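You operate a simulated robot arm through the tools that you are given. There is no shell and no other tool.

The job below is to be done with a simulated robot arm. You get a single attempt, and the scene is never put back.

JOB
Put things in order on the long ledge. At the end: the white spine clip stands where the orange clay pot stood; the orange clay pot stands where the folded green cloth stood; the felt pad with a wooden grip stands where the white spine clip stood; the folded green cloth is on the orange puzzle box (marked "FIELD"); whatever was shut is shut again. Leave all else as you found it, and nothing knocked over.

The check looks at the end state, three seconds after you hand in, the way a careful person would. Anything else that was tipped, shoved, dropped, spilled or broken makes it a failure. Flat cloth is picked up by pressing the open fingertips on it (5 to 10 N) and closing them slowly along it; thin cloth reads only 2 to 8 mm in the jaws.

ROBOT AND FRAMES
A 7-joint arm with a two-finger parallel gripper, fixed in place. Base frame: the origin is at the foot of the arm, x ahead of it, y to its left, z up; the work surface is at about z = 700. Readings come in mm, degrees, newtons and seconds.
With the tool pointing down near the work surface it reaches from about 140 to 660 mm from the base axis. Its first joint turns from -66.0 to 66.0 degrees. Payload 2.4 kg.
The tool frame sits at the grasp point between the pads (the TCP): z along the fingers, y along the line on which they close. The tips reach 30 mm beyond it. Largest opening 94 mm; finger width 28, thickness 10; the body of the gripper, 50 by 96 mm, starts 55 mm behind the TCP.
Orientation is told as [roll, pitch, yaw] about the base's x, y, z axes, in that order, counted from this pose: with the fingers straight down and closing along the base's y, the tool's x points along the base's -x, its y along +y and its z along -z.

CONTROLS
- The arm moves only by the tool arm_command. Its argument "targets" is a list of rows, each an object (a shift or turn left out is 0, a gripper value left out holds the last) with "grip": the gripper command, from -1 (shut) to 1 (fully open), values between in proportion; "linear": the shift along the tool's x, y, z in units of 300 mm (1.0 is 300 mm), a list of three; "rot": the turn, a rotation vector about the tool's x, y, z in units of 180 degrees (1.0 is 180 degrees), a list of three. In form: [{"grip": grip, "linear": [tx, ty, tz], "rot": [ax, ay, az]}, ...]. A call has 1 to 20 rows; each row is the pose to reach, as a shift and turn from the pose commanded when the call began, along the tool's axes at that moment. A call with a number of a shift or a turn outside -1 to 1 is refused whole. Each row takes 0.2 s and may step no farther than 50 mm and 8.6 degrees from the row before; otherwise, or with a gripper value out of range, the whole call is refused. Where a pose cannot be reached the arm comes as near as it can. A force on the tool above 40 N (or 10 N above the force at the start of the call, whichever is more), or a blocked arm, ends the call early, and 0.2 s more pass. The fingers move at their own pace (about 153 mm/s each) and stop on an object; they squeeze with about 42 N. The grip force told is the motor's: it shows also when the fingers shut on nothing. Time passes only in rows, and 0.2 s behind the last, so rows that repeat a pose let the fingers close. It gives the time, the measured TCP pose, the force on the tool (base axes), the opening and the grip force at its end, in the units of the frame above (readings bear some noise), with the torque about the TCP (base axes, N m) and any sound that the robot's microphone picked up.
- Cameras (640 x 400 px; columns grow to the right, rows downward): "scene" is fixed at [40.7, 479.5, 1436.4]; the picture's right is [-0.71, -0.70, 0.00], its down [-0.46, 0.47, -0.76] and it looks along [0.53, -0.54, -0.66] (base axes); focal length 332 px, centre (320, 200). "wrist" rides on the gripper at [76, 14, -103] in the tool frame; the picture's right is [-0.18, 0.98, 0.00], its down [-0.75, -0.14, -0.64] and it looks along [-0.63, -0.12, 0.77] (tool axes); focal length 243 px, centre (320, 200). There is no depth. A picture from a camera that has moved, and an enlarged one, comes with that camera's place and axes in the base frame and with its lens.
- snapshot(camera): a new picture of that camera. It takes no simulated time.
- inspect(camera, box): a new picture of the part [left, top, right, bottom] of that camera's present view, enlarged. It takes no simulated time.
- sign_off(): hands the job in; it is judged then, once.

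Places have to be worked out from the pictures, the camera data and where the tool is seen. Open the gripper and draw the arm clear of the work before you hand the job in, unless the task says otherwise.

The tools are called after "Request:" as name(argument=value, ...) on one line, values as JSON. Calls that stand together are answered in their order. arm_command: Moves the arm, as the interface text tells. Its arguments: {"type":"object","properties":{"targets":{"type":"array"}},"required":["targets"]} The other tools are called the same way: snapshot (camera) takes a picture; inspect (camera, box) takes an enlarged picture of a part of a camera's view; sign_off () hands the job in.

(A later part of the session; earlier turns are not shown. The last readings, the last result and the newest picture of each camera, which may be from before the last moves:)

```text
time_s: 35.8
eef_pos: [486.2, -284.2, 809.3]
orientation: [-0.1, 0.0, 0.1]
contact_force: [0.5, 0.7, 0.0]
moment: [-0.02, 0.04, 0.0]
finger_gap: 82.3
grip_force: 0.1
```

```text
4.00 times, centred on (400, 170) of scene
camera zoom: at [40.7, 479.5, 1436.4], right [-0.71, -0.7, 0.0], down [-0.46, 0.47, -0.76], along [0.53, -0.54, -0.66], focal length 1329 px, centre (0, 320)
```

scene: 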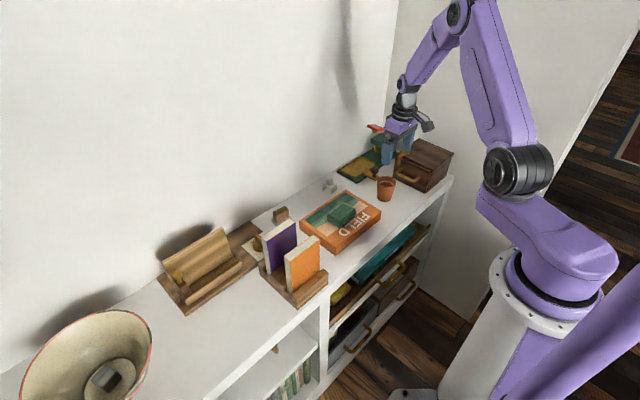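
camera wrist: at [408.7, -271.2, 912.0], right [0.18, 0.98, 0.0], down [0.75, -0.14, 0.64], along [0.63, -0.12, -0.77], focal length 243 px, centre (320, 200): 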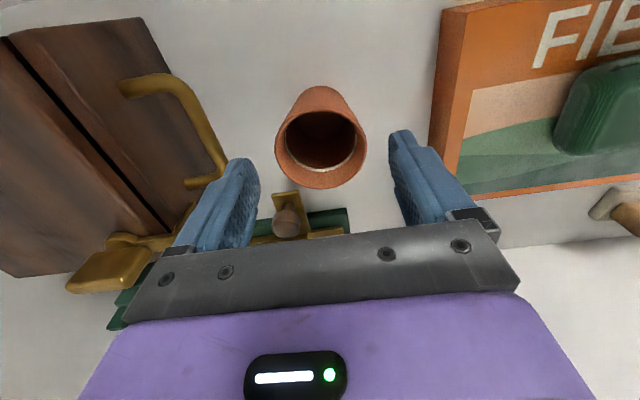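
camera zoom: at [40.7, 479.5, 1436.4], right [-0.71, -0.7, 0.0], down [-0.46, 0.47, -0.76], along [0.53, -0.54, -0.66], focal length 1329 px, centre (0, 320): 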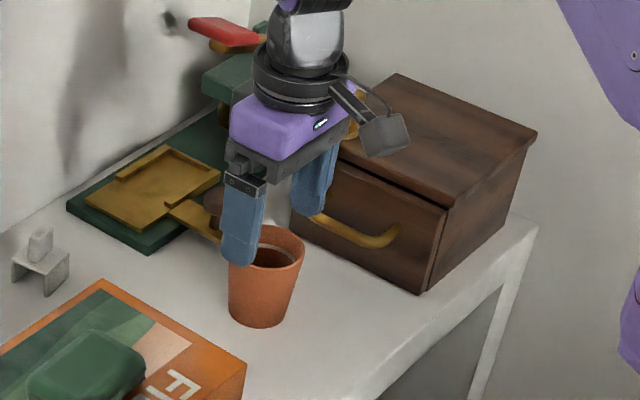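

Aligned over the pot; both fingers clear the handle and the lever. I lower to grip height (TCP z≈758).

Request:
arm_command(targets=[{"grip": 0.745, "linear": [0, 0, 0.06]}, {"linear": [0, 0, 0.12]}, {"linear": [0, 0, 0.16]}, {"linear": [0, 0, 0.177]}, {"linear": [0, 0, 0.177]}])

Request:
snapshot(camera="wrist")

Request:
inspect(camera="scene", box=[340, 120, 460, 220])

```text
time_s: 37.0
eef_pos: [485.8, -284.1, 759.9]
orientation: [0.0, -0.1, 0.1]
contact_force: [-0.2, -0.7, -0.6]
moment: [-0.01, -0.01, 0.01]
finger_gap: 81.8
grip_force: 0.1
```

```text
taken
camera wrist: at [408.3, -271.3, 861.3], right [0.18, 0.98, 0.0], down [0.75, -0.14, 0.64], along [0.63, -0.12, -0.77], focal length 243 px, centre (320, 200)
```

wrist: 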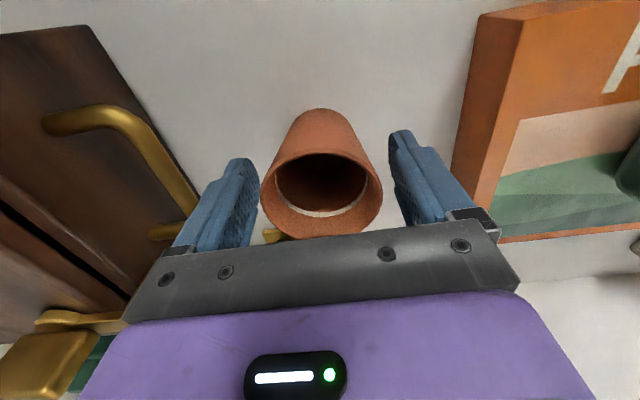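

```text
4.00 times, centred on (400, 170) of scene
camera zoom: at [40.7, 479.5, 1436.4], right [-0.71, -0.7, 0.0], down [-0.46, 0.47, -0.76], along [0.53, -0.54, -0.66], focal length 1329 px, centre (0, 320)
```

zoom: 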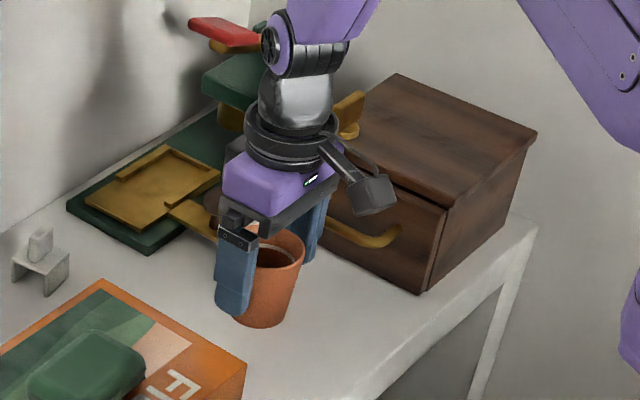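

The fingers straddle the pot near the rim. I close slowly until the grip builds.

Request:
arm_command(targets=[{"grip": 0.6}, {"grip": 0.5}, {"grip": 0.42}, {"grip": 0.35}, {"grip": 0.28}, {"grip": 0.2}, {"grip": 0.1}, {"grip": 0.1}])

Request:
snapshot(camera="wrist")

```text
time_s: 38.8
eef_pos: [485.0, -284.9, 759.9]
orientation: [-0.1, 0.0, 0.0]
contact_force: [1.8, 0.9, 1.3]
moment: [0.07, -0.05, 0.0]
finger_gap: 60.5
grip_force: 41.8
```

```text
taken
camera wrist: at [408.3, -271.2, 861.4], right [0.18, 0.98, 0.0], down [0.75, -0.14, 0.64], along [0.63, -0.12, -0.77], focal length 243 px, centre (320, 200)
```

wrist: 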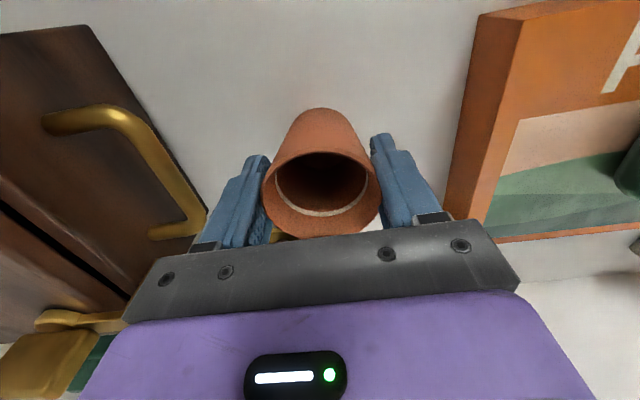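

The pot is held (60.5 mm, 42 N), essentially unmoved. I lift slowly and check.

Request:
arm_command(targets=[{"grip": 0.0, "linear": [0, 0, -0.01]}, {"linear": [0, 0, -0.025]}, {"linear": [0, 0, -0.05]}, {"linear": [0, 0, -0.08]}, {"linear": [0, 0, -0.1]}])

Request:
snapshot(camera="wrist")

Request:
inspect(camera="scene", box=[340, 120, 460, 220])

```text
time_s: 40.0
eef_pos: [485.1, -285.5, 788.7]
orientation: [0.2, 0.0, -0.1]
contact_force: [0.7, 1.0, -1.6]
moment: [-0.03, -0.02, 0.02]
finger_gap: 60.4
grip_force: 42.1
```

```text
taken
camera wrist: at [408.3, -271.7, 891.1], right [0.18, 0.98, 0.0], down [0.75, -0.14, 0.64], along [0.63, -0.12, -0.77], focal length 243 px, centre (320, 200)
```

wrist: 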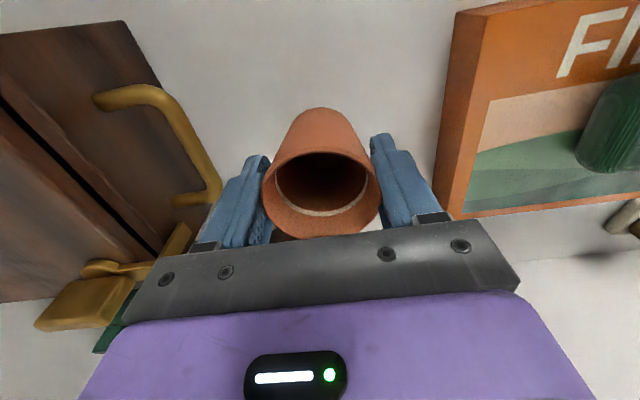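

```text
4.00 times, centred on (400, 170) of scene
camera zoom: at [40.7, 479.5, 1436.4], right [-0.71, -0.7, 0.0], down [-0.46, 0.47, -0.76], along [0.53, -0.54, -0.66], focal length 1329 px, centre (0, 320)
```

zoom: 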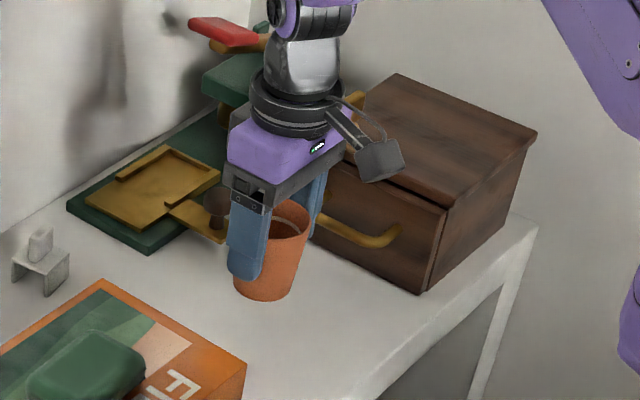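

The pot comes up steadily. I raise it to z≈970 and start moving left along the ledge.

Request:
arm_command(targets=[{"grip": 0.0, "linear": [0, 0, -0.06]}, {"linear": [0, 0, -0.15]}, {"linear": [0, 0.03, -0.25]}, {"linear": [0, 0.08, -0.36]}, {"linear": [0, 0.15, -0.47]}, {"linear": [0, 0.25, -0.57]}, {"linear": [0, 0.38, -0.62]}, {"linear": [0, 0.53, -0.62]}, {"linear": [0, 0.68, -0.62]}, {"linear": [0, 0.84, -0.62]}, {"linear": [0, 1.0, -0.62]}])

Request:
arm_command(targets=[{"grip": 0.0, "linear": [0, 0.14, 0]}, {"linear": [0, 0.3, 0]}, {"linear": [0, 0.46, 0]}, {"linear": [0.02, 0.62, 0]}, {"linear": [0.04, 0.78, 0]}, {"linear": [0.05, 0.92, 0]}, {"linear": [0.056, 1.0, 0]}])

Request:
snapshot(camera="wrist")

Request:
snapshot(camera="scene")

```text
time_s: 42.4
eef_pos: [482.9, 16.2, 974.3]
orientation: [-0.1, 0.1, -0.2]
contact_force: [0.1, -0.1, -1.5]
moment: [-0.03, 0.0, 0.03]
finger_gap: 60.5
grip_force: 41.6
```

```text
time_s: 44.0
eef_pos: [467.8, 315.6, 973.5]
orientation: [0.0, 0.0, -0.1]
contact_force: [-0.6, 0.0, -0.9]
moment: [0.02, 0.0, 0.03]
finger_gap: 60.0
grip_force: 41.6
```

```text
taken
camera wrist: at [390.9, 329.8, 1076.7], right [0.19, 0.98, 0.0], down [0.75, -0.14, 0.64], along [0.63, -0.12, -0.77], focal length 243 px, centre (320, 200)
```

wrist: 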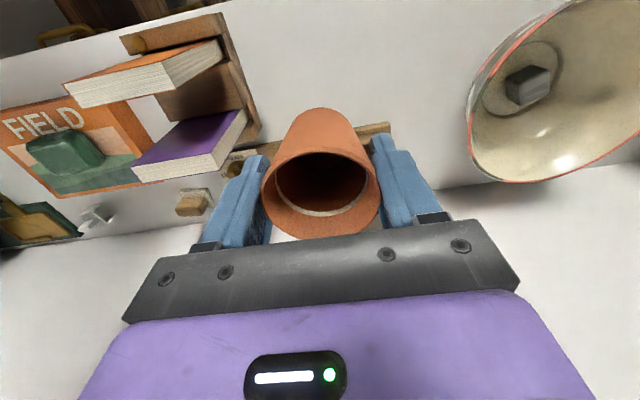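

```text
taken
```

scene: 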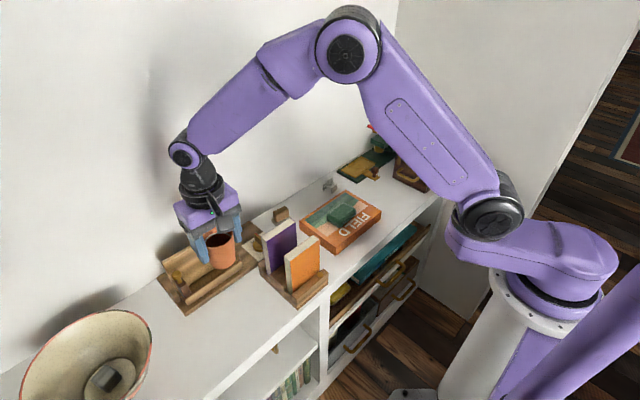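

Held well. I shift to y=336 and lower to just above the ledge, then feel for contact.

Request:
arm_command(targets=[{"grip": 0.0, "linear": [0, 0.04, 0.08]}, {"linear": [0, 0.071, 0.2]}, {"linear": [0, 0.071, 0.34]}, {"linear": [0, 0.071, 0.47]}, {"linear": [0, 0.071, 0.58]}, {"linear": [0, 0.071, 0.65]}, {"linear": [0, 0.071, 0.69]}, {"linear": [0, 0.071, 0.69]}])

Request:
snapshot(camera="wrist")

Request:
inspect(camera="scene", box=[180, 240, 300, 350])

```text
time_s: 45.8
eef_pos: [467.5, 335.9, 766.6]
orientation: [0.0, 0.1, 0.0]
contact_force: [0.4, -0.6, -1.9]
moment: [-0.01, -0.01, -0.04]
finger_gap: 60.3
grip_force: 41.9
```

```text
taken
camera wrist: at [390.6, 349.5, 870.1], right [0.18, 0.98, 0.0], down [0.75, -0.14, 0.64], along [0.63, -0.12, -0.77], focal length 243 px, centre (320, 200)
```

wrist: 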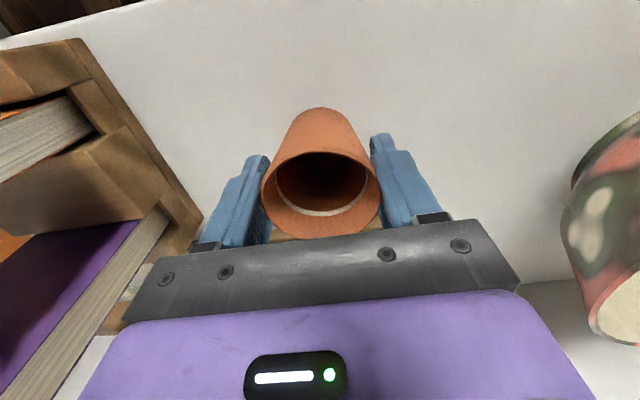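

```text
3.64 times, centred on (240, 295) of scene
camera zoom: at [40.7, 479.5, 1436.4], right [-0.71, -0.7, 0.0], down [-0.46, 0.47, -0.76], along [0.53, -0.54, -0.66], focal length 1208 px, centre (611, -146)
```

zoom: 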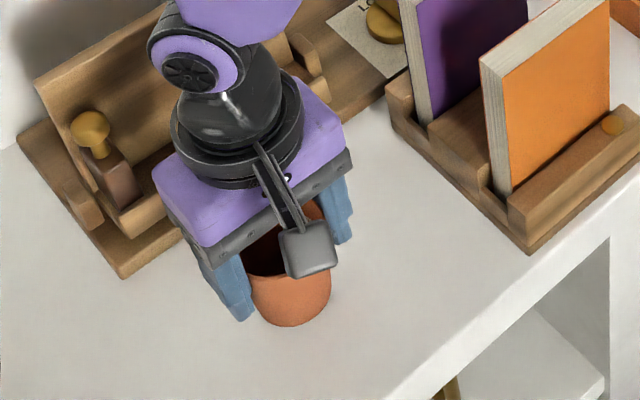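

The pot hovers ~9 mm above the spot. I lower in small steps until it touches.

Request:
arm_command(targets=[{"grip": 0.0, "linear": [0, 0, 0.01]}, {"linear": [0, 0, 0.018]}, {"linear": [0, 0, 0.023]}, {"linear": [0, 0, 0.027]}, {"linear": [0, 0, 0.027]}])

```text
time_s: 47.0
eef_pos: [468.7, 336.5, 759.4]
orientation: [0.0, 0.0, 0.0]
contact_force: [0.2, 0.4, -1.2]
moment: [-0.02, -0.01, 0.0]
finger_gap: 60.2
grip_force: 41.7
```

Request:
arm_command(targets=[{"grip": 0.0, "linear": [0, 0, 0.003]}, {"linear": [0, 0, 0.003]}, {"linear": [0, 0, 0.006]}, {"linear": [0, 0, 0.006]}])

```text
time_s: 48.0
eef_pos: [469.7, 336.3, 758.8]
orientation: [0.1, -0.1, -0.1]
contact_force: [-5.6, -7.2, 28.2]
moment: [-0.09, 0.06, 0.0]
finger_gap: 60.1
grip_force: 42.4
```

The pot has touched down (28 N). I back off ~1.2 mm to relieve the push and open slowly.

Request:
arm_command(targets=[{"grip": 0.0, "linear": [0, 0, -0.004]}, {"grip": 0.0, "linear": [0, 0, -0.004]}])

Request:
arm_command(targets=[{"grip": 0.3}, {"grip": 0.36}, {"grip": 0.45}, {"grip": 0.6}, {"grip": 0.75}, {"grip": 0.9}, {"grip": 0.9}])

Request:
snapshot(camera="wrist")

```text
time_s: 48.6
eef_pos: [469.5, 335.1, 758.2]
orientation: [0.1, -0.1, -0.1]
contact_force: [0.5, -3.2, 14.4]
moment: [0.03, -0.25, -0.02]
finger_gap: 59.9
grip_force: 42.5
```

```text
time_s: 50.2
eef_pos: [468.7, 336.2, 758.9]
orientation: [0.1, 0.0, -0.1]
contact_force: [0.0, 0.3, 0.3]
moment: [-0.06, 0.03, -0.03]
finger_gap: 89.4
grip_force: 0.0
```

```text
taken
camera wrist: at [392.0, 350.5, 861.0], right [0.18, 0.98, 0.0], down [0.75, -0.14, 0.64], along [0.63, -0.12, -0.77], focal length 243 px, centre (320, 200)
```

wrist: 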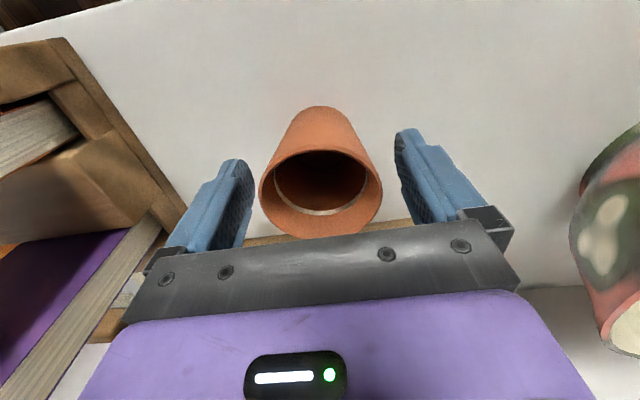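

The pot stands free between the open fingers. I rise straight up.

Request:
arm_command(targets=[{"grip": 0.9, "linear": [0, 0, -0.03]}, {"linear": [0, 0, -0.1]}, {"linear": [0, 0, -0.2]}, {"linear": [0, 0, -0.34]}, {"linear": [0, 0, -0.48]}, {"linear": [0, 0, -0.62]}, {"linear": [0, 0, -0.72]}, {"linear": [0, 0, -0.72]}])

Request:
snapshot(camera="wrist")

Request:
snapshot(camera="scene")

```text
time_s: 52.0
eef_pos: [466.6, 336.3, 974.9]
orientation: [0.0, 0.0, 0.1]
contact_force: [0.5, -0.3, -0.1]
moment: [-0.01, 0.0, -0.03]
finger_gap: 89.1
grip_force: 0.0
```

```text
taken
camera wrist: at [390.4, 350.3, 1077.9], right [0.18, 0.98, 0.0], down [0.75, -0.14, 0.64], along [0.63, -0.12, -0.77], focal length 243 px, centre (320, 200)
```

wrist: 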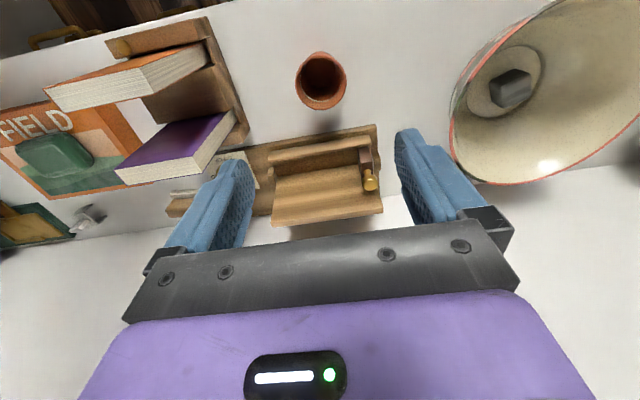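

```text
taken
```

scene: 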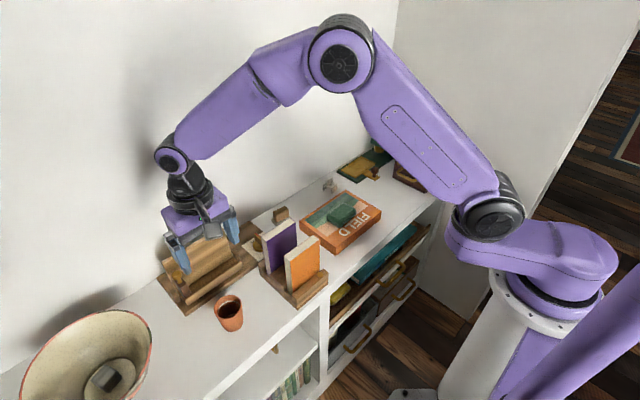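

The pot stands upright on the cloth's old place. I now travel right along the ledge towards the clip at about (650,-190), staying high.

Request:
arm_command(targets=[{"grip": 1, "linear": [0, -0.12, 0]}, {"linear": [0, -0.28, 0]}, {"linear": [0, -0.44, 0]}, {"linear": [-0.02, -0.6, 0]}, {"linear": [-0.05, -0.76, 0]}, {"linear": [-0.08, -0.9, 0]}, {"linear": [-0.12, -1.0, 0]}])

Request:
arm_command(targets=[{"grip": 1, "linear": [-0.04, -0.14, 0]}, {"linear": [-0.08, -0.29, 0]}, {"linear": [-0.12, -0.44, 0]}, {"linear": [-0.16, -0.59, 0.03]}, {"linear": [-0.2, -0.72, 0.1]}, {"linear": [-0.24, -0.8, 0.21]}, {"linear": [-0.24, -0.8, 0.3]}, {"linear": [-0.24, -0.8, 0.3]}])

Request:
snapshot(camera="wrist")

Request:
snapshot(camera="scene")

```text
time_s: 53.6
eef_pos: [504.5, 34.1, 975.8]
orientation: [0.0, 0.0, -0.1]
contact_force: [0.0, -0.5, 0.9]
moment: [0.01, 0.02, 0.02]
finger_gap: 94.1
grip_force: 0.1
```

```text
time_s: 55.4
eef_pos: [577.0, -207.8, 884.8]
orientation: [0.0, 0.0, -0.1]
contact_force: [-0.3, 0.0, -1.4]
moment: [0.0, -0.01, -0.01]
finger_gap: 94.0
grip_force: 0.0
```

```text
taken
camera wrist: at [499.4, -193.9, 987.1], right [0.18, 0.98, 0.0], down [0.75, -0.14, 0.64], along [0.63, -0.12, -0.77], focal length 243 px, centre (320, 200)
```

wrist: 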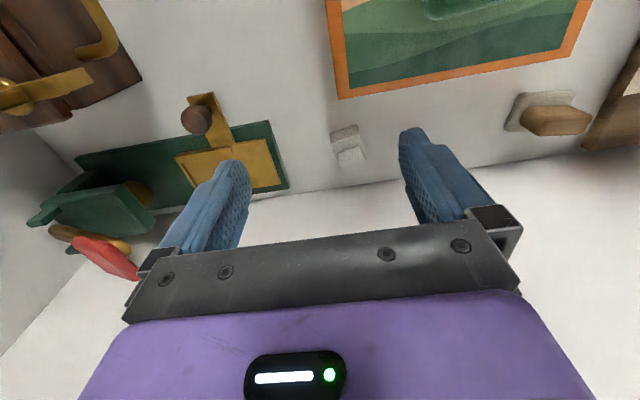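

```text
taken
```

scene: 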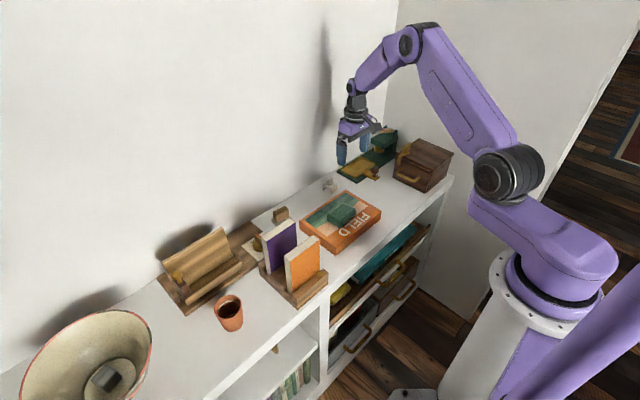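

The clip is visible between the fingers at about (348,145). I zoom in on it and the felt pad.

Request:
inspect(camera="wrist", box=[310, 105, 390, 175])

Request:
inspect(camera="wrist", box=[480, 70, 640, 190])

Request:
inspect(camera="scene", box=[300, 160, 360, 210])

Request:
inspect(camera="scene", box=[245, 190, 315, 250])

```text
5.71 times, centred on (350, 140) of wrist
camera zoom: at [499.4, -193.9, 987.1], right [0.18, 0.98, 0.0], down [0.75, -0.14, 0.64], along [0.63, -0.12, -0.77], focal length 1386 px, centre (149, 543)
```

zoom: 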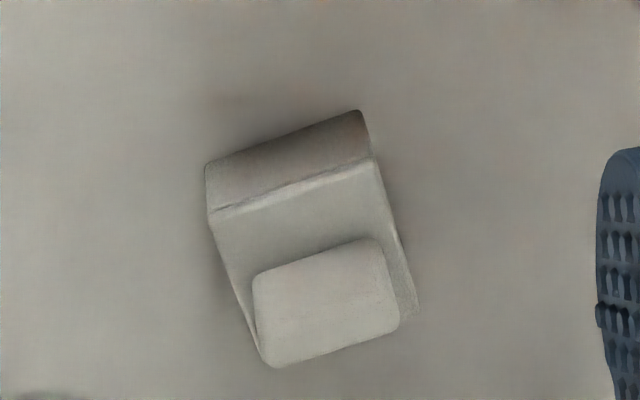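

```text
3.33 times, centred on (560, 130) of wrist
camera zoom: at [499.4, -193.9, 987.1], right [0.18, 0.98, 0.0], down [0.75, -0.14, 0.64], along [0.63, -0.12, -0.77], focal length 809 px, centre (-480, 433)
```

zoom: 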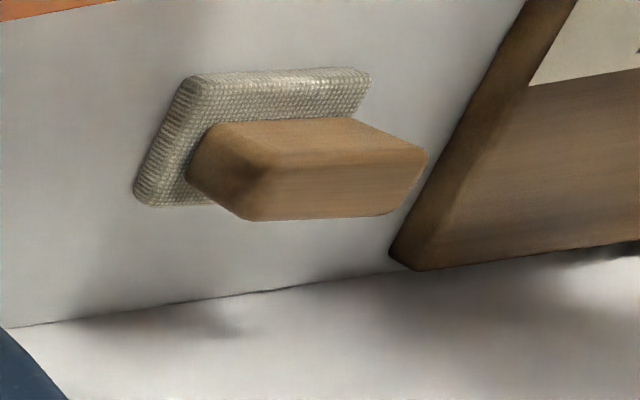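

```text
8.00 times, centred on (330, 185) of scene
camera zoom: at [40.7, 479.5, 1436.4], right [-0.71, -0.7, 0.0], down [-0.46, 0.47, -0.76], along [0.53, -0.54, -0.66], focal length 2658 px, centre (240, 320)
```

zoom: 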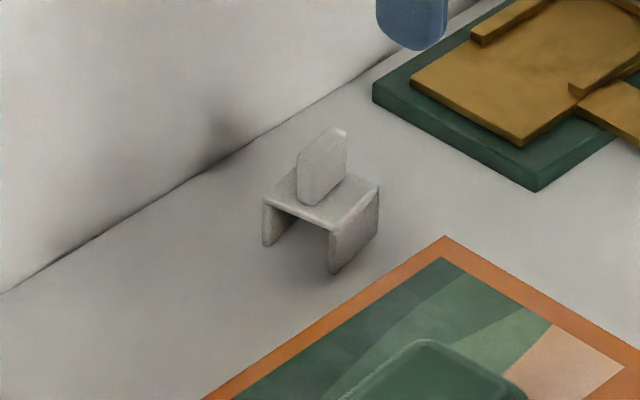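

```text
6.67 times, centred on (280, 220) of scene
camera zoom: at [40.7, 479.5, 1436.4], right [-0.71, -0.7, 0.0], down [-0.46, 0.47, -0.76], along [0.53, -0.54, -0.66], focal length 2215 px, centre (587, 67)
```

zoom: 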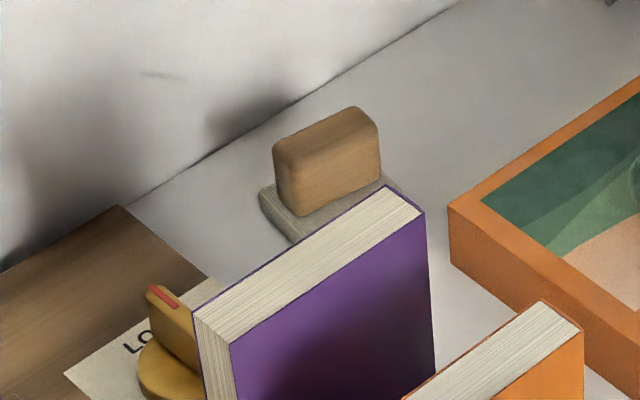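

The clip is an inverted-U with an upright tab on top; its plate is ≈34×38 mm, top z≈722, centre ≈(647,-186), turned ≈+9.5°, tab ≈26 mm wide up to z≈746. I turn to yaw 9.5° and approach to test the reach, still above it.

Request:
arm_command(targets=[{"grip": 1, "linear": [-0.06, 0.016, 0.0], "rot": [0, 0, -0.026]}, {"linear": [-0.12, 0.032, 0.06], "rot": [0, 0, -0.0528]}, {"linear": [-0.15, 0.047, 0.14], "rot": [0, 0, -0.0528]}, {"linear": [-0.177, 0.047, 0.22], "rot": [0, 0, -0.0528]}, {"linear": [-0.177, 0.047, 0.22], "rot": [0, 0, -0.0528]}, {"linear": [-0.177, 0.047, 0.22], "rot": [0, 0, -0.0528]}])

Request:
snapshot(camera="wrist")

Request:
inspect(camera="scene", box=[280, 100, 420, 220])

```text
time_s: 56.8
eef_pos: [628.2, -191.5, 818.8]
orientation: [-0.1, -0.1, 9.5]
contact_force: [0.2, -0.1, -0.3]
moment: [-0.01, 0.01, -0.01]
finger_gap: 94.1
grip_force: 0.1
```

```text
taken
camera wrist: at [550.1, -190.0, 921.2], right [0.02, 1.0, 0.0], down [0.77, -0.02, 0.64], along [0.64, -0.01, -0.77], focal length 243 px, centre (320, 200)
```

wrist: 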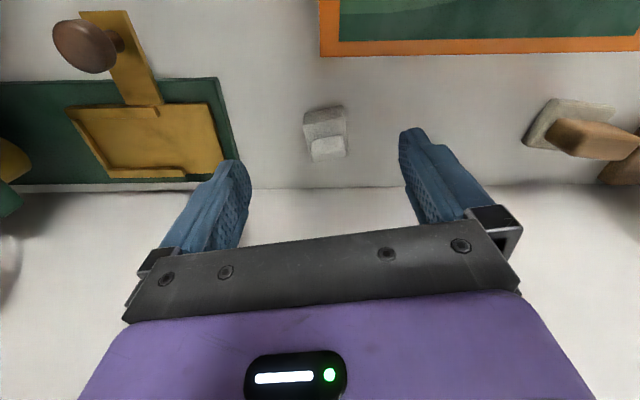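

```text
3.33 times, centred on (350, 160) of scene
camera zoom: at [40.7, 479.5, 1436.4], right [-0.71, -0.7, 0.0], down [-0.46, 0.47, -0.76], along [0.53, -0.54, -0.66], focal length 1108 px, centre (220, 333)
```

zoom: 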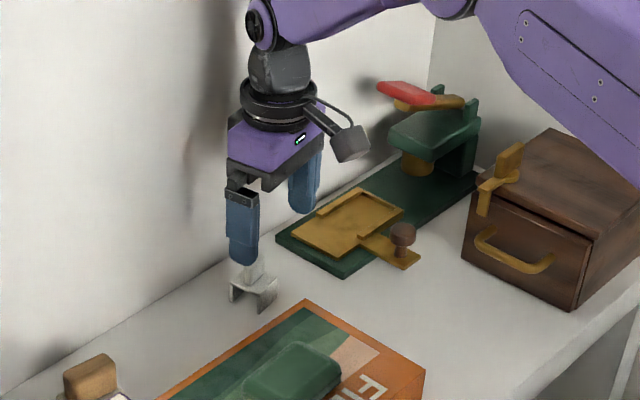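

The arm reached radius 657 at this height. I zoom in on the clip from here for a better fix.

Request:
inspect(camera="wrist", box=[290, 90, 370, 170])

```text
5.00 times, centred on (330, 130) of wrist
camera zoom: at [550.1, -190.0, 921.2], right [0.02, 1.0, 0.0], down [0.77, -0.02, 0.64], along [0.64, -0.01, -0.77], focal length 1213 px, centre (270, 550)
```

zoom: 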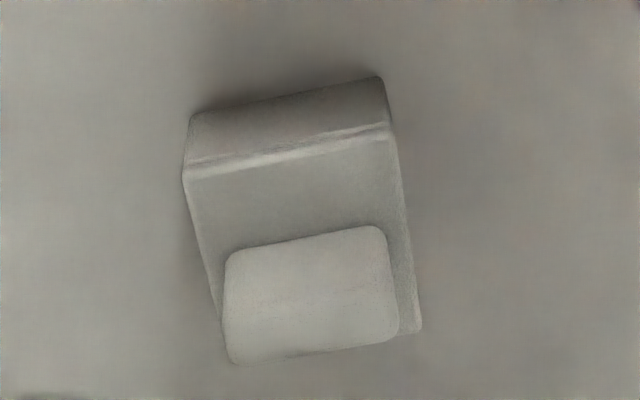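

Refined: clip centre ≈(648,-184.5), yaw ≈11°, tab ≈28 mm wide at x≈649, top z≈746. I test reaching right above it (z≈790) with the tool vertical.

Request:
arm_command(targets=[{"grip": 1, "linear": [-0.03, 0.0035, 0.03], "rot": [0, 0, -0.0083]}, {"linear": [-0.0645, 0.0075, 0.0967], "rot": [0, 0, -0.0083]}, {"linear": [-0.0645, 0.0075, 0.0967], "rot": [0, 0, -0.0083]}, {"linear": [-0.0645, 0.0075, 0.0967], "rot": [0, 0, -0.0083]}])

Request:
snapshot(camera="wrist")

```text
time_s: 57.8
eef_pos: [647.7, -184.5, 789.3]
orientation: [0.0, 0.1, 11.0]
contact_force: [-0.5, 0.1, 0.0]
moment: [0.02, 0.01, 0.0]
finger_gap: 94.0
grip_force: 0.0
```

```text
taken
camera wrist: at [569.1, -185.8, 892.0], right [-0.01, 1.0, 0.0], down [0.77, 0.0, 0.64], along [0.64, 0.0, -0.77], focal length 243 px, centre (320, 200)
```

wrist: 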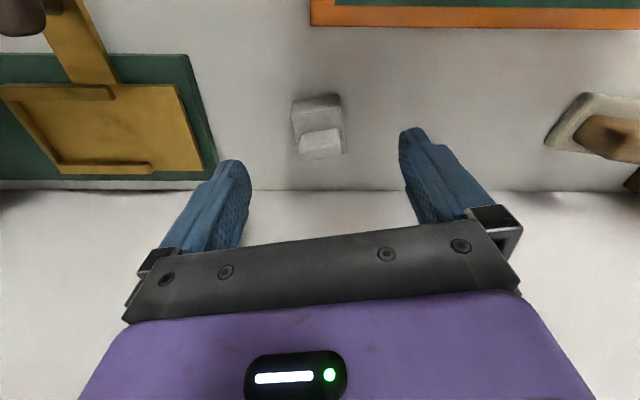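

Reach is fine. I narrow the jaws to ~60 mm and descend to TCP z≈757 so the tips stay a few mm above the plate beside the tab.

Request:
arm_command(targets=[{"grip": 0.277, "linear": [0, 0, 0.03]}, {"linear": [0, 0, 0.07]}, {"linear": [0, 0, 0.1]}, {"linear": [0, 0, 0.11]}, {"linear": [0, 0, 0.11]}])

Request:
snapshot(camera="wrist")

Request:
inspect(camera="scene", box=[300, 140, 380, 210])

```text
time_s: 59.0
eef_pos: [646.1, -184.0, 756.7]
orientation: [0.0, -0.2, 10.9]
contact_force: [-0.3, 0.2, 0.2]
moment: [0.01, 0.04, -0.01]
finger_gap: 60.1
grip_force: 0.0
```

```text
taken
camera wrist: at [567.5, -185.2, 859.4], right [-0.01, 1.0, 0.0], down [0.77, 0.0, 0.64], along [0.64, 0.0, -0.77], focal length 243 px, centre (320, 200)
```

wrist: 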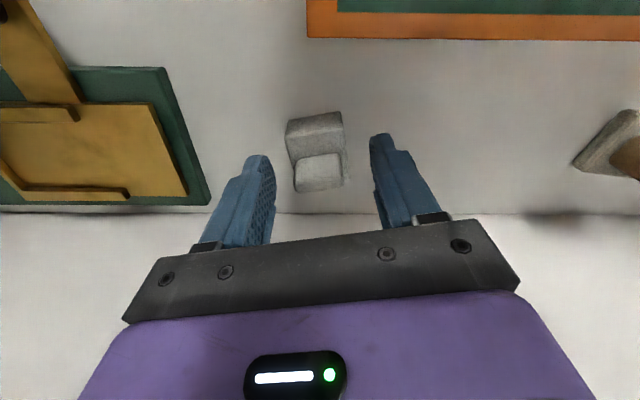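

```text
5.71 times, centred on (340, 175) of scene
camera zoom: at [40.7, 479.5, 1436.4], right [-0.71, -0.7, 0.0], down [-0.46, 0.47, -0.76], along [0.53, -0.54, -0.66], focal length 1898 px, centre (206, 343)
```

zoom: 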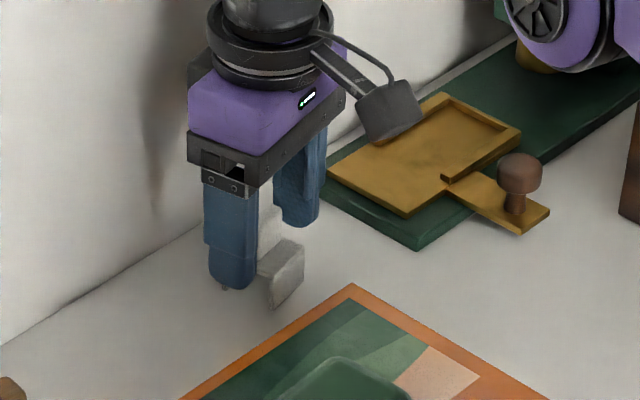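

Tab is centred laterally between the fingers, about 6 mm further out than the TCP. I nudge 4 mm outward and 2 mm lower.

Request:
arm_command(targets=[{"grip": 0.277, "linear": [-0.0133, 0, 0.0]}, {"linear": [-0.0133, 0, 0.0067]}, {"linear": [-0.0133, 0, 0.0067]}, {"linear": [-0.0133, 0, 0.0067]}])

Request:
inspect(camera="wrist", box=[220, 80, 420, 240])

```text
time_s: 60.0
eef_pos: [646.7, -183.6, 756.6]
orientation: [0.0, 0.0, 11.0]
contact_force: [-0.1, -0.3, -0.7]
moment: [-0.02, 0.03, -0.01]
finger_gap: 60.0
grip_force: 0.2
out of reach, approached as far as the arm can: row 1, 2, 3, 4
```

```text
2.50 times, centred on (320, 160) of wrist
camera zoom: at [567.5, -185.1, 859.4], right [-0.01, 1.0, 0.0], down [0.77, 0.0, 0.64], along [0.64, 0.0, -0.77], focal length 606 px, centre (320, 300)
```

zoom: 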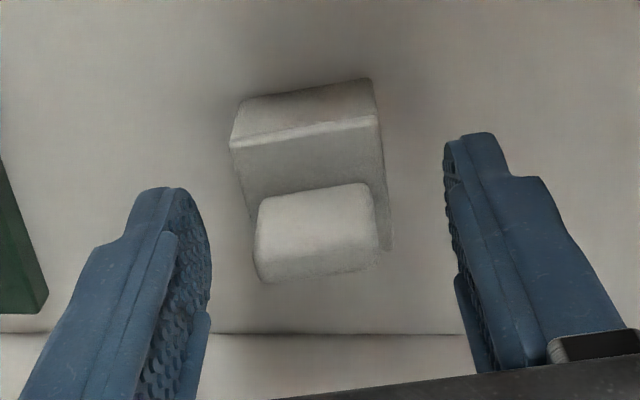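

The arm is at its reach limit (radius ≈672), but the pads cover the tab (it lies 3–11 mm outward of the TCP, pads ±14 mm). I close slowly on the tab.

Request:
arm_command(targets=[{"grip": 0.1}, {"grip": 0.0}, {"grip": -0.1}, {"grip": -0.2}, {"grip": -0.28}, {"grip": -0.34}, {"grip": -0.4}, {"grip": -0.46}, {"grip": -0.52}, {"grip": -0.6}, {"grip": -0.6}])

Request:
inspect(camera="wrist", box=[220, 80, 420, 240])

```text
time_s: 62.4
eef_pos: [647.0, -184.4, 757.7]
orientation: [-0.1, 0.1, 11.0]
contact_force: [0.1, 1.0, -0.7]
moment: [0.0, 0.02, -0.01]
finger_gap: 34.6
grip_force: 42.3
```

```text
2.50 times, centred on (320, 160) of wrist
camera zoom: at [567.5, -185.1, 859.4], right [-0.01, 1.0, 0.0], down [0.77, 0.0, 0.64], along [0.64, 0.0, -0.77], focal length 606 px, centre (320, 300)
```

zoom: 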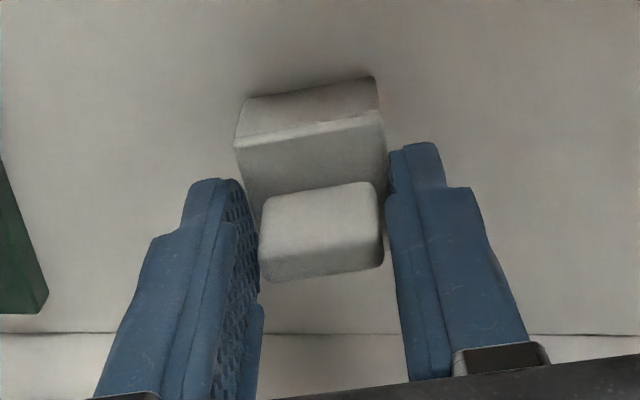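

The tips have met the plate's edges (34.6 mm), so the plate is slightly higher than judged and only the very tips hold it. I reopen, tilt the fingers 6° outward about the closing axis (gains reach), and go 9 mm lower for a fuller bite.

Request:
arm_command(targets=[{"grip": 0.0}, {"grip": 0.1}, {"grip": 0.1, "rot": [0, -0.017, 0]}, {"grip": 0.1, "rot": [0, -0.0333, 0]}, {"grip": 0.1, "linear": [0.004, 0, 0.012], "rot": [0, -0.0333, 0]}, {"grip": 0.1, "linear": [0.004, 0, 0.022], "rot": [0, -0.0333, 0]}, {"grip": 0.1, "linear": [0.004, 0, 0.03], "rot": [0, -0.0333, 0]}, {"grip": 0.1, "linear": [0.004, 0, 0.03], "rot": [0, -0.0333, 0]}])

Request:
snapshot(camera="wrist")

Request:
inspect(camera="wrist", box=[220, 80, 420, 240])

Request:
inspect(camera="scene", box=[300, 140, 380, 210])

```text
time_s: 64.2
eef_pos: [645.0, -183.9, 748.2]
orientation: [0.0, -6.0, 11.2]
contact_force: [-0.1, -0.1, -0.6]
moment: [0.0, 0.01, -0.01]
finger_gap: 51.9
grip_force: 0.0
```

```text
taken
camera wrist: at [556.3, -186.5, 841.5], right [-0.01, 1.0, 0.02], down [0.7, -0.01, 0.72], along [0.72, 0.02, -0.7], focal length 243 px, centre (320, 200)
```

wrist: 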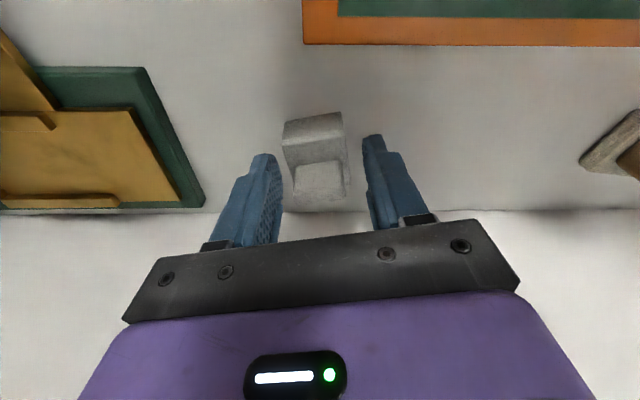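

```text
2.50 times, centred on (320, 160) of wrist
camera zoom: at [556.3, -186.5, 841.5], right [-0.01, 1.0, 0.02], down [0.7, -0.01, 0.72], along [0.72, 0.02, -0.7], focal length 606 px, centre (320, 300)
```

zoom: 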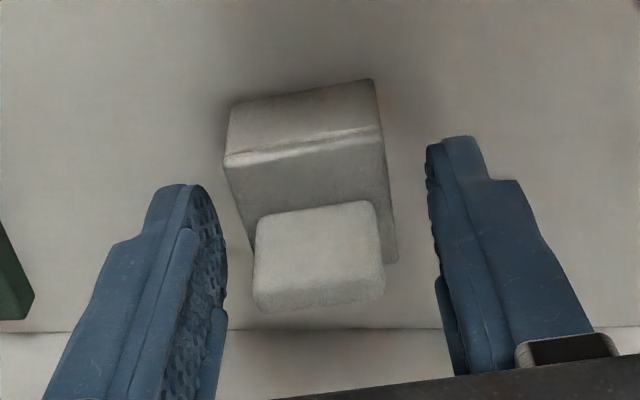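

```text
5.71 times, centred on (340, 175) of scene
camera zoom: at [40.7, 479.5, 1436.4], right [-0.71, -0.7, 0.0], down [-0.46, 0.47, -0.76], along [0.53, -0.54, -0.66], focal length 1898 px, centre (206, 343)
```

zoom: 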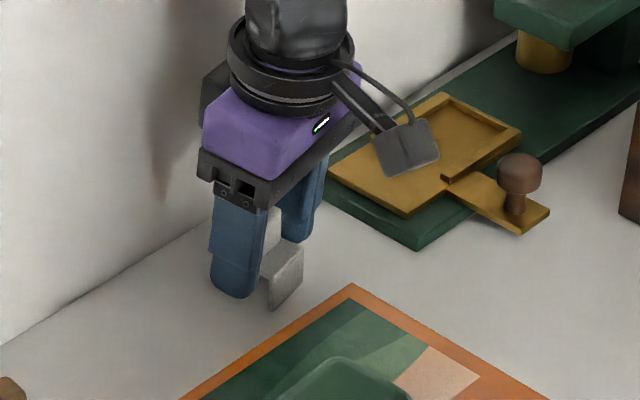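

Good pose: pads now straddle the plate edges with tips at z≈718. I close slowly.

Request:
arm_command(targets=[{"grip": 0.0}, {"grip": -0.08}, {"grip": -0.15}, {"grip": -0.2}, {"grip": -0.25}, {"grip": -0.3}, {"grip": -0.4}, {"grip": -0.5}, {"grip": -0.5}])

Request:
inspect(camera="wrist", box=[220, 80, 420, 240])

```text
time_s: 66.2
eef_pos: [645.1, -184.4, 746.3]
orientation: [0.0, -6.0, 11.0]
contact_force: [0.4, 0.6, 0.3]
moment: [0.01, -0.02, -0.02]
finger_gap: 34.6
grip_force: 42.2
```

```text
2.50 times, centred on (320, 160) of wrist
camera zoom: at [556.2, -186.6, 841.4], right [-0.01, 1.0, 0.02], down [0.7, -0.01, 0.72], along [0.72, 0.02, -0.7], focal length 606 px, centre (320, 300)
```

zoom: 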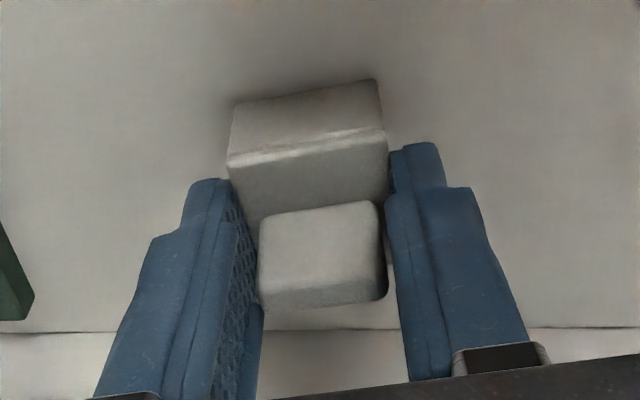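

Gripped at 34.6 mm with tips well below the plate edge. I lift straight up (compensating for the tilt) in small then larger steps.

Request:
arm_command(targets=[{"grip": -0.5, "linear": [-0.001, 0, -0.01]}, {"linear": [-0.0026, 0, -0.025]}, {"linear": [-0.0052, 0, -0.05]}, {"linear": [-0.0105, 0, -0.1]}, {"linear": [-0.0168, 0, -0.16]}, {"linear": [-0.0242, 0, -0.23]}, {"linear": [-0.0242, 0, -0.23]}])

Request:
inspect(camera="wrist", box=[220, 80, 420, 240])

Request:
inspect(camera="scene", box=[300, 120, 400, 210])

```text
time_s: 67.8
eef_pos: [645.0, -183.2, 817.9]
orientation: [0.0, -5.9, 10.9]
contact_force: [-0.1, -0.4, -0.9]
moment: [0.0, -0.04, -0.03]
finger_gap: 34.7
grip_force: 42.6
```

```text
2.50 times, centred on (320, 160) of wrist
camera zoom: at [557.2, -187.0, 911.9], right [-0.01, 1.0, 0.02], down [0.7, -0.01, 0.72], along [0.72, 0.02, -0.7], focal length 606 px, centre (320, 300)
```

zoom: 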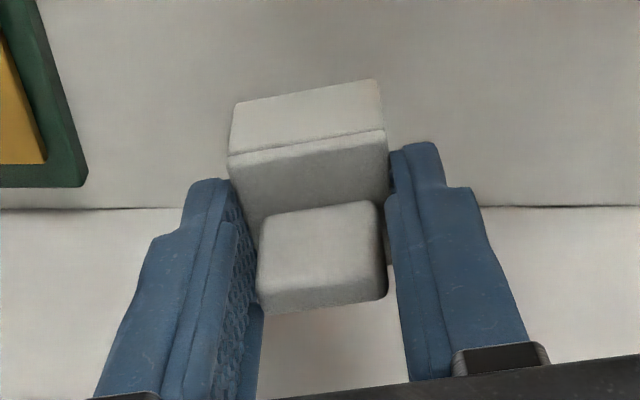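

```text
4.44 times, centred on (350, 165) of scene
camera zoom: at [40.7, 479.5, 1436.4], right [-0.71, -0.7, 0.0], down [-0.46, 0.47, -0.76], along [0.53, -0.54, -0.66], focal length 1477 px, centre (187, 356)
```

zoom: 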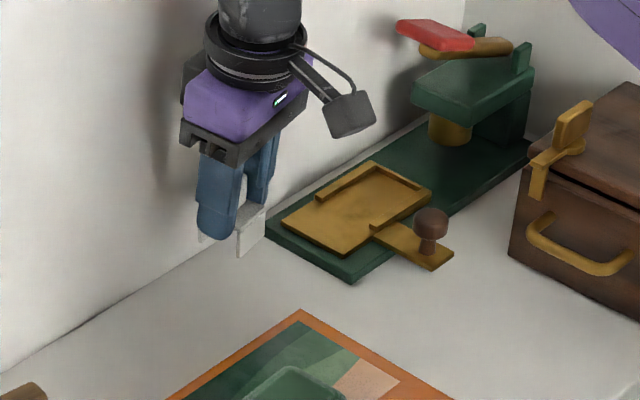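

The clip is held securely and level. I carry it over the free strip of ledge to above the pot's former place (484.5,-285).

Request:
arm_command(targets=[{"grip": -0.5, "linear": [0.09, -0.034, -0.0094]}, {"linear": [0.22, -0.084, -0.0232]}, {"linear": [0.36, -0.1375, -0.0379]}, {"linear": [0.5, -0.191, -0.0527]}, {"linear": [0.57, -0.2178, -0.06]}, {"linear": [0.595, -0.2273, -0.0627]}, {"linear": [0.595, -0.2273, -0.0627]}])

Request:
snapshot(camera="wrist")

Request:
inspect(camera="scene", box=[330, 120, 450, 220])

```text
time_s: 69.4
eef_pos: [479.2, -284.2, 818.9]
orientation: [0.0, -6.0, 11.1]
contact_force: [-0.4, 0.4, -0.7]
moment: [0.01, 0.01, -0.01]
finger_gap: 34.4
grip_force: 42.1
```

```text
taken
camera wrist: at [391.3, -286.9, 912.7], right [-0.01, 1.0, 0.02], down [0.7, -0.01, 0.72], along [0.72, 0.02, -0.7], focal length 243 px, centre (320, 200)
```

wrist: 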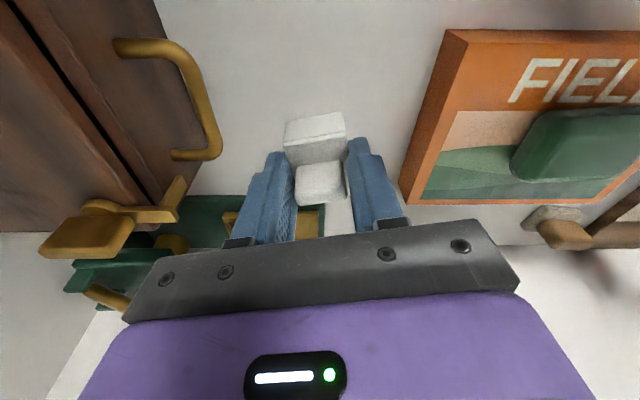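

```text
4.00 times, centred on (390, 170) of scene
camera zoom: at [40.7, 479.5, 1436.4], right [-0.71, -0.7, 0.0], down [-0.46, 0.47, -0.76], along [0.53, -0.54, -0.66], focal length 1329 px, centre (40, 320)
```

zoom: 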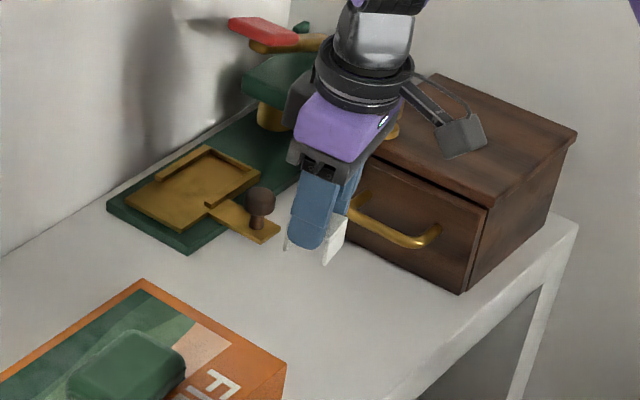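

Above the spot, reading about 2.5 mm short in x. I correct that and lower to ~4 mm above the ledge.

Request:
arm_command(targets=[{"grip": -0.5, "linear": [-0.0007, -0.0049, 0.0652]}, {"linear": [0.0062, -0.0049, 0.131]}, {"linear": [0.0119, -0.0049, 0.185]}, {"linear": [0.0153, -0.0049, 0.2176]}, {"linear": [0.0153, -0.0049, 0.2176]}])

Request:
inspect(camera="scene", box=[350, 140, 430, 210])

Request:
snapshot(camera="wrist")

```text
time_s: 70.6
eef_pos: [482.9, -285.9, 752.8]
orientation: [0.0, -6.0, 10.8]
contact_force: [0.7, -0.2, 0.4]
moment: [-0.03, -0.01, -0.03]
finger_gap: 34.3
grip_force: 41.9
```

```text
5.71 times, centred on (390, 175) of scene
camera zoom: at [40.7, 479.5, 1436.4], right [-0.71, -0.7, 0.0], down [-0.46, 0.47, -0.76], along [0.53, -0.54, -0.66], focal length 1898 px, centre (-80, 343)
```

zoom: 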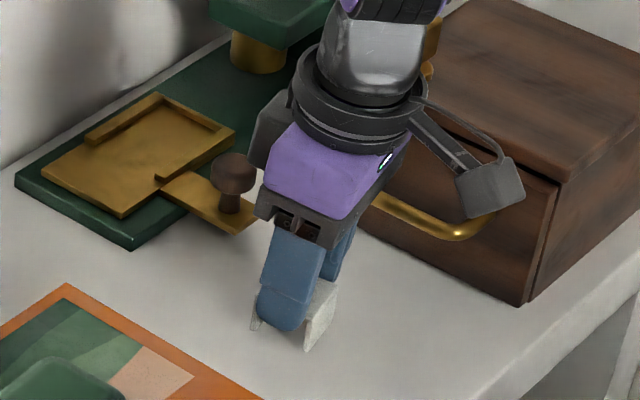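

```text
taken
camera wrist: at [394.7, -288.3, 845.7], right [-0.01, 1.0, 0.02], down [0.7, -0.01, 0.72], along [0.72, 0.02, -0.7], focal length 243 px, centre (320, 200)
```

wrist: 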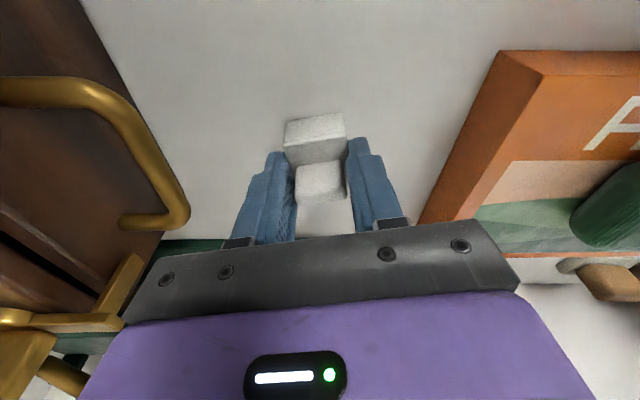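

Clip is about 4 mm above the ledge at the right place. I lower in ~1 mm steps until contact.

Request:
arm_command(targets=[{"grip": -0.5, "linear": [0.0004, 0, 0.004]}, {"linear": [0.0008, 0, 0.008]}, {"linear": [0.0012, 0, 0.011]}, {"linear": [0.0014, 0, 0.0135]}, {"linear": [0.0014, 0, 0.0135]}])

```text
time_s: 71.8
eef_pos: [484.6, -286.6, 749.3]
orientation: [0.0, -6.0, 11.0]
contact_force: [-0.2, 0.4, -0.9]
moment: [0.0, 0.01, 0.04]
finger_gap: 35.0
grip_force: 41.8
```

Request:
arm_command(targets=[{"grip": -0.5, "linear": [0.0003, 0, 0.003]}, {"linear": [0.0006, 0, 0.006]}, {"linear": [0.0009, 0, 0.009]}, {"linear": [0.0009, 0, 0.009]}])

```text
time_s: 72.6
eef_pos: [485.7, -286.2, 747.9]
orientation: [0.1, -6.1, 10.8]
contact_force: [-1.4, 0.3, 5.5]
moment: [-0.09, 0.02, -0.02]
finger_gap: 34.7
grip_force: 42.5
stopped in row 4: the force on the tool passed its limit at 42 N (the readings are from after the stop); the commanded pose is now the measured one
```

Touched down (stopped at 42 N, now 5.5 N). I release the clip slowly.

Request:
arm_command(targets=[{"grip": -0.24}, {"grip": -0.2}, {"grip": -0.1}, {"grip": 0.0}, {"grip": 0.1}, {"grip": 0.2}, {"grip": 0.2}])

Request:
snapshot(camera="wrist")

```text
time_s: 74.2
eef_pos: [484.4, -286.6, 747.4]
orientation: [-0.1, -5.9, 10.8]
contact_force: [0.2, -1.2, 0.4]
moment: [0.0, -0.01, 0.02]
finger_gap: 56.7
grip_force: 0.1
```

```text
taken
camera wrist: at [396.1, -289.3, 840.7], right [-0.01, 1.0, 0.02], down [0.7, -0.01, 0.72], along [0.72, 0.02, -0.7], focal length 243 px, centre (320, 200)
```

wrist: 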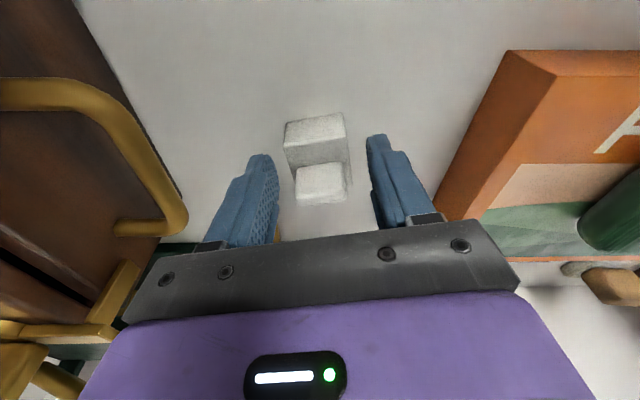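

The clip stands free. I rise straight up and check.

Request:
arm_command(targets=[{"grip": 0.2, "linear": [-0.003, 0, -0.03]}, {"linear": [-0.0105, 0, -0.1]}, {"linear": [-0.021, 0, -0.2]}, {"linear": [-0.0367, 0, -0.35]}, {"linear": [-0.0523, 0, -0.497]}, {"linear": [-0.0523, 0, -0.497]}])

Request:
snapshot(camera="wrist")

Request:
inspect(camera="scene", box=[270, 120, 450, 250])

```text
time_s: 75.6
eef_pos: [482.2, -285.6, 898.1]
orientation: [0.1, -5.9, 10.9]
contact_force: [-0.1, 0.2, -0.5]
moment: [-0.03, 0.0, 0.02]
finger_gap: 56.4
grip_force: 0.0
```

```text
taken
camera wrist: at [393.9, -287.9, 991.7], right [-0.01, 1.0, 0.02], down [0.7, -0.01, 0.72], along [0.72, 0.02, -0.7], focal length 243 px, centre (320, 200)
```

wrist: 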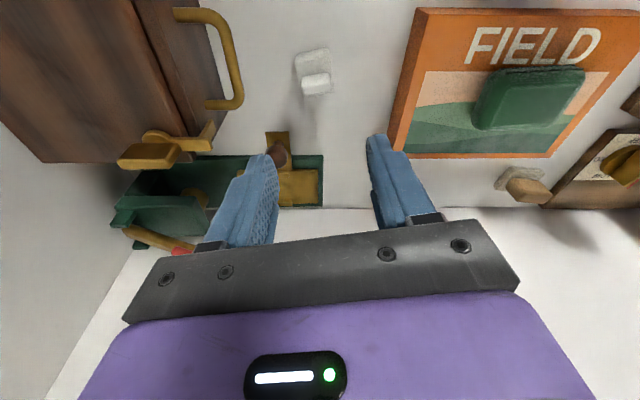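

```text
3.08 times, centred on (360, 185) of scene
camera zoom: at [40.7, 479.5, 1436.4], right [-0.71, -0.7, 0.0], down [-0.46, 0.47, -0.76], along [0.53, -0.54, -0.66], focal length 1022 px, centre (197, 246)
```

zoom: 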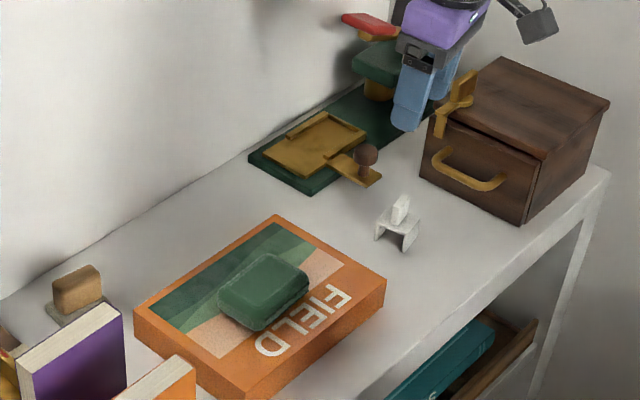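

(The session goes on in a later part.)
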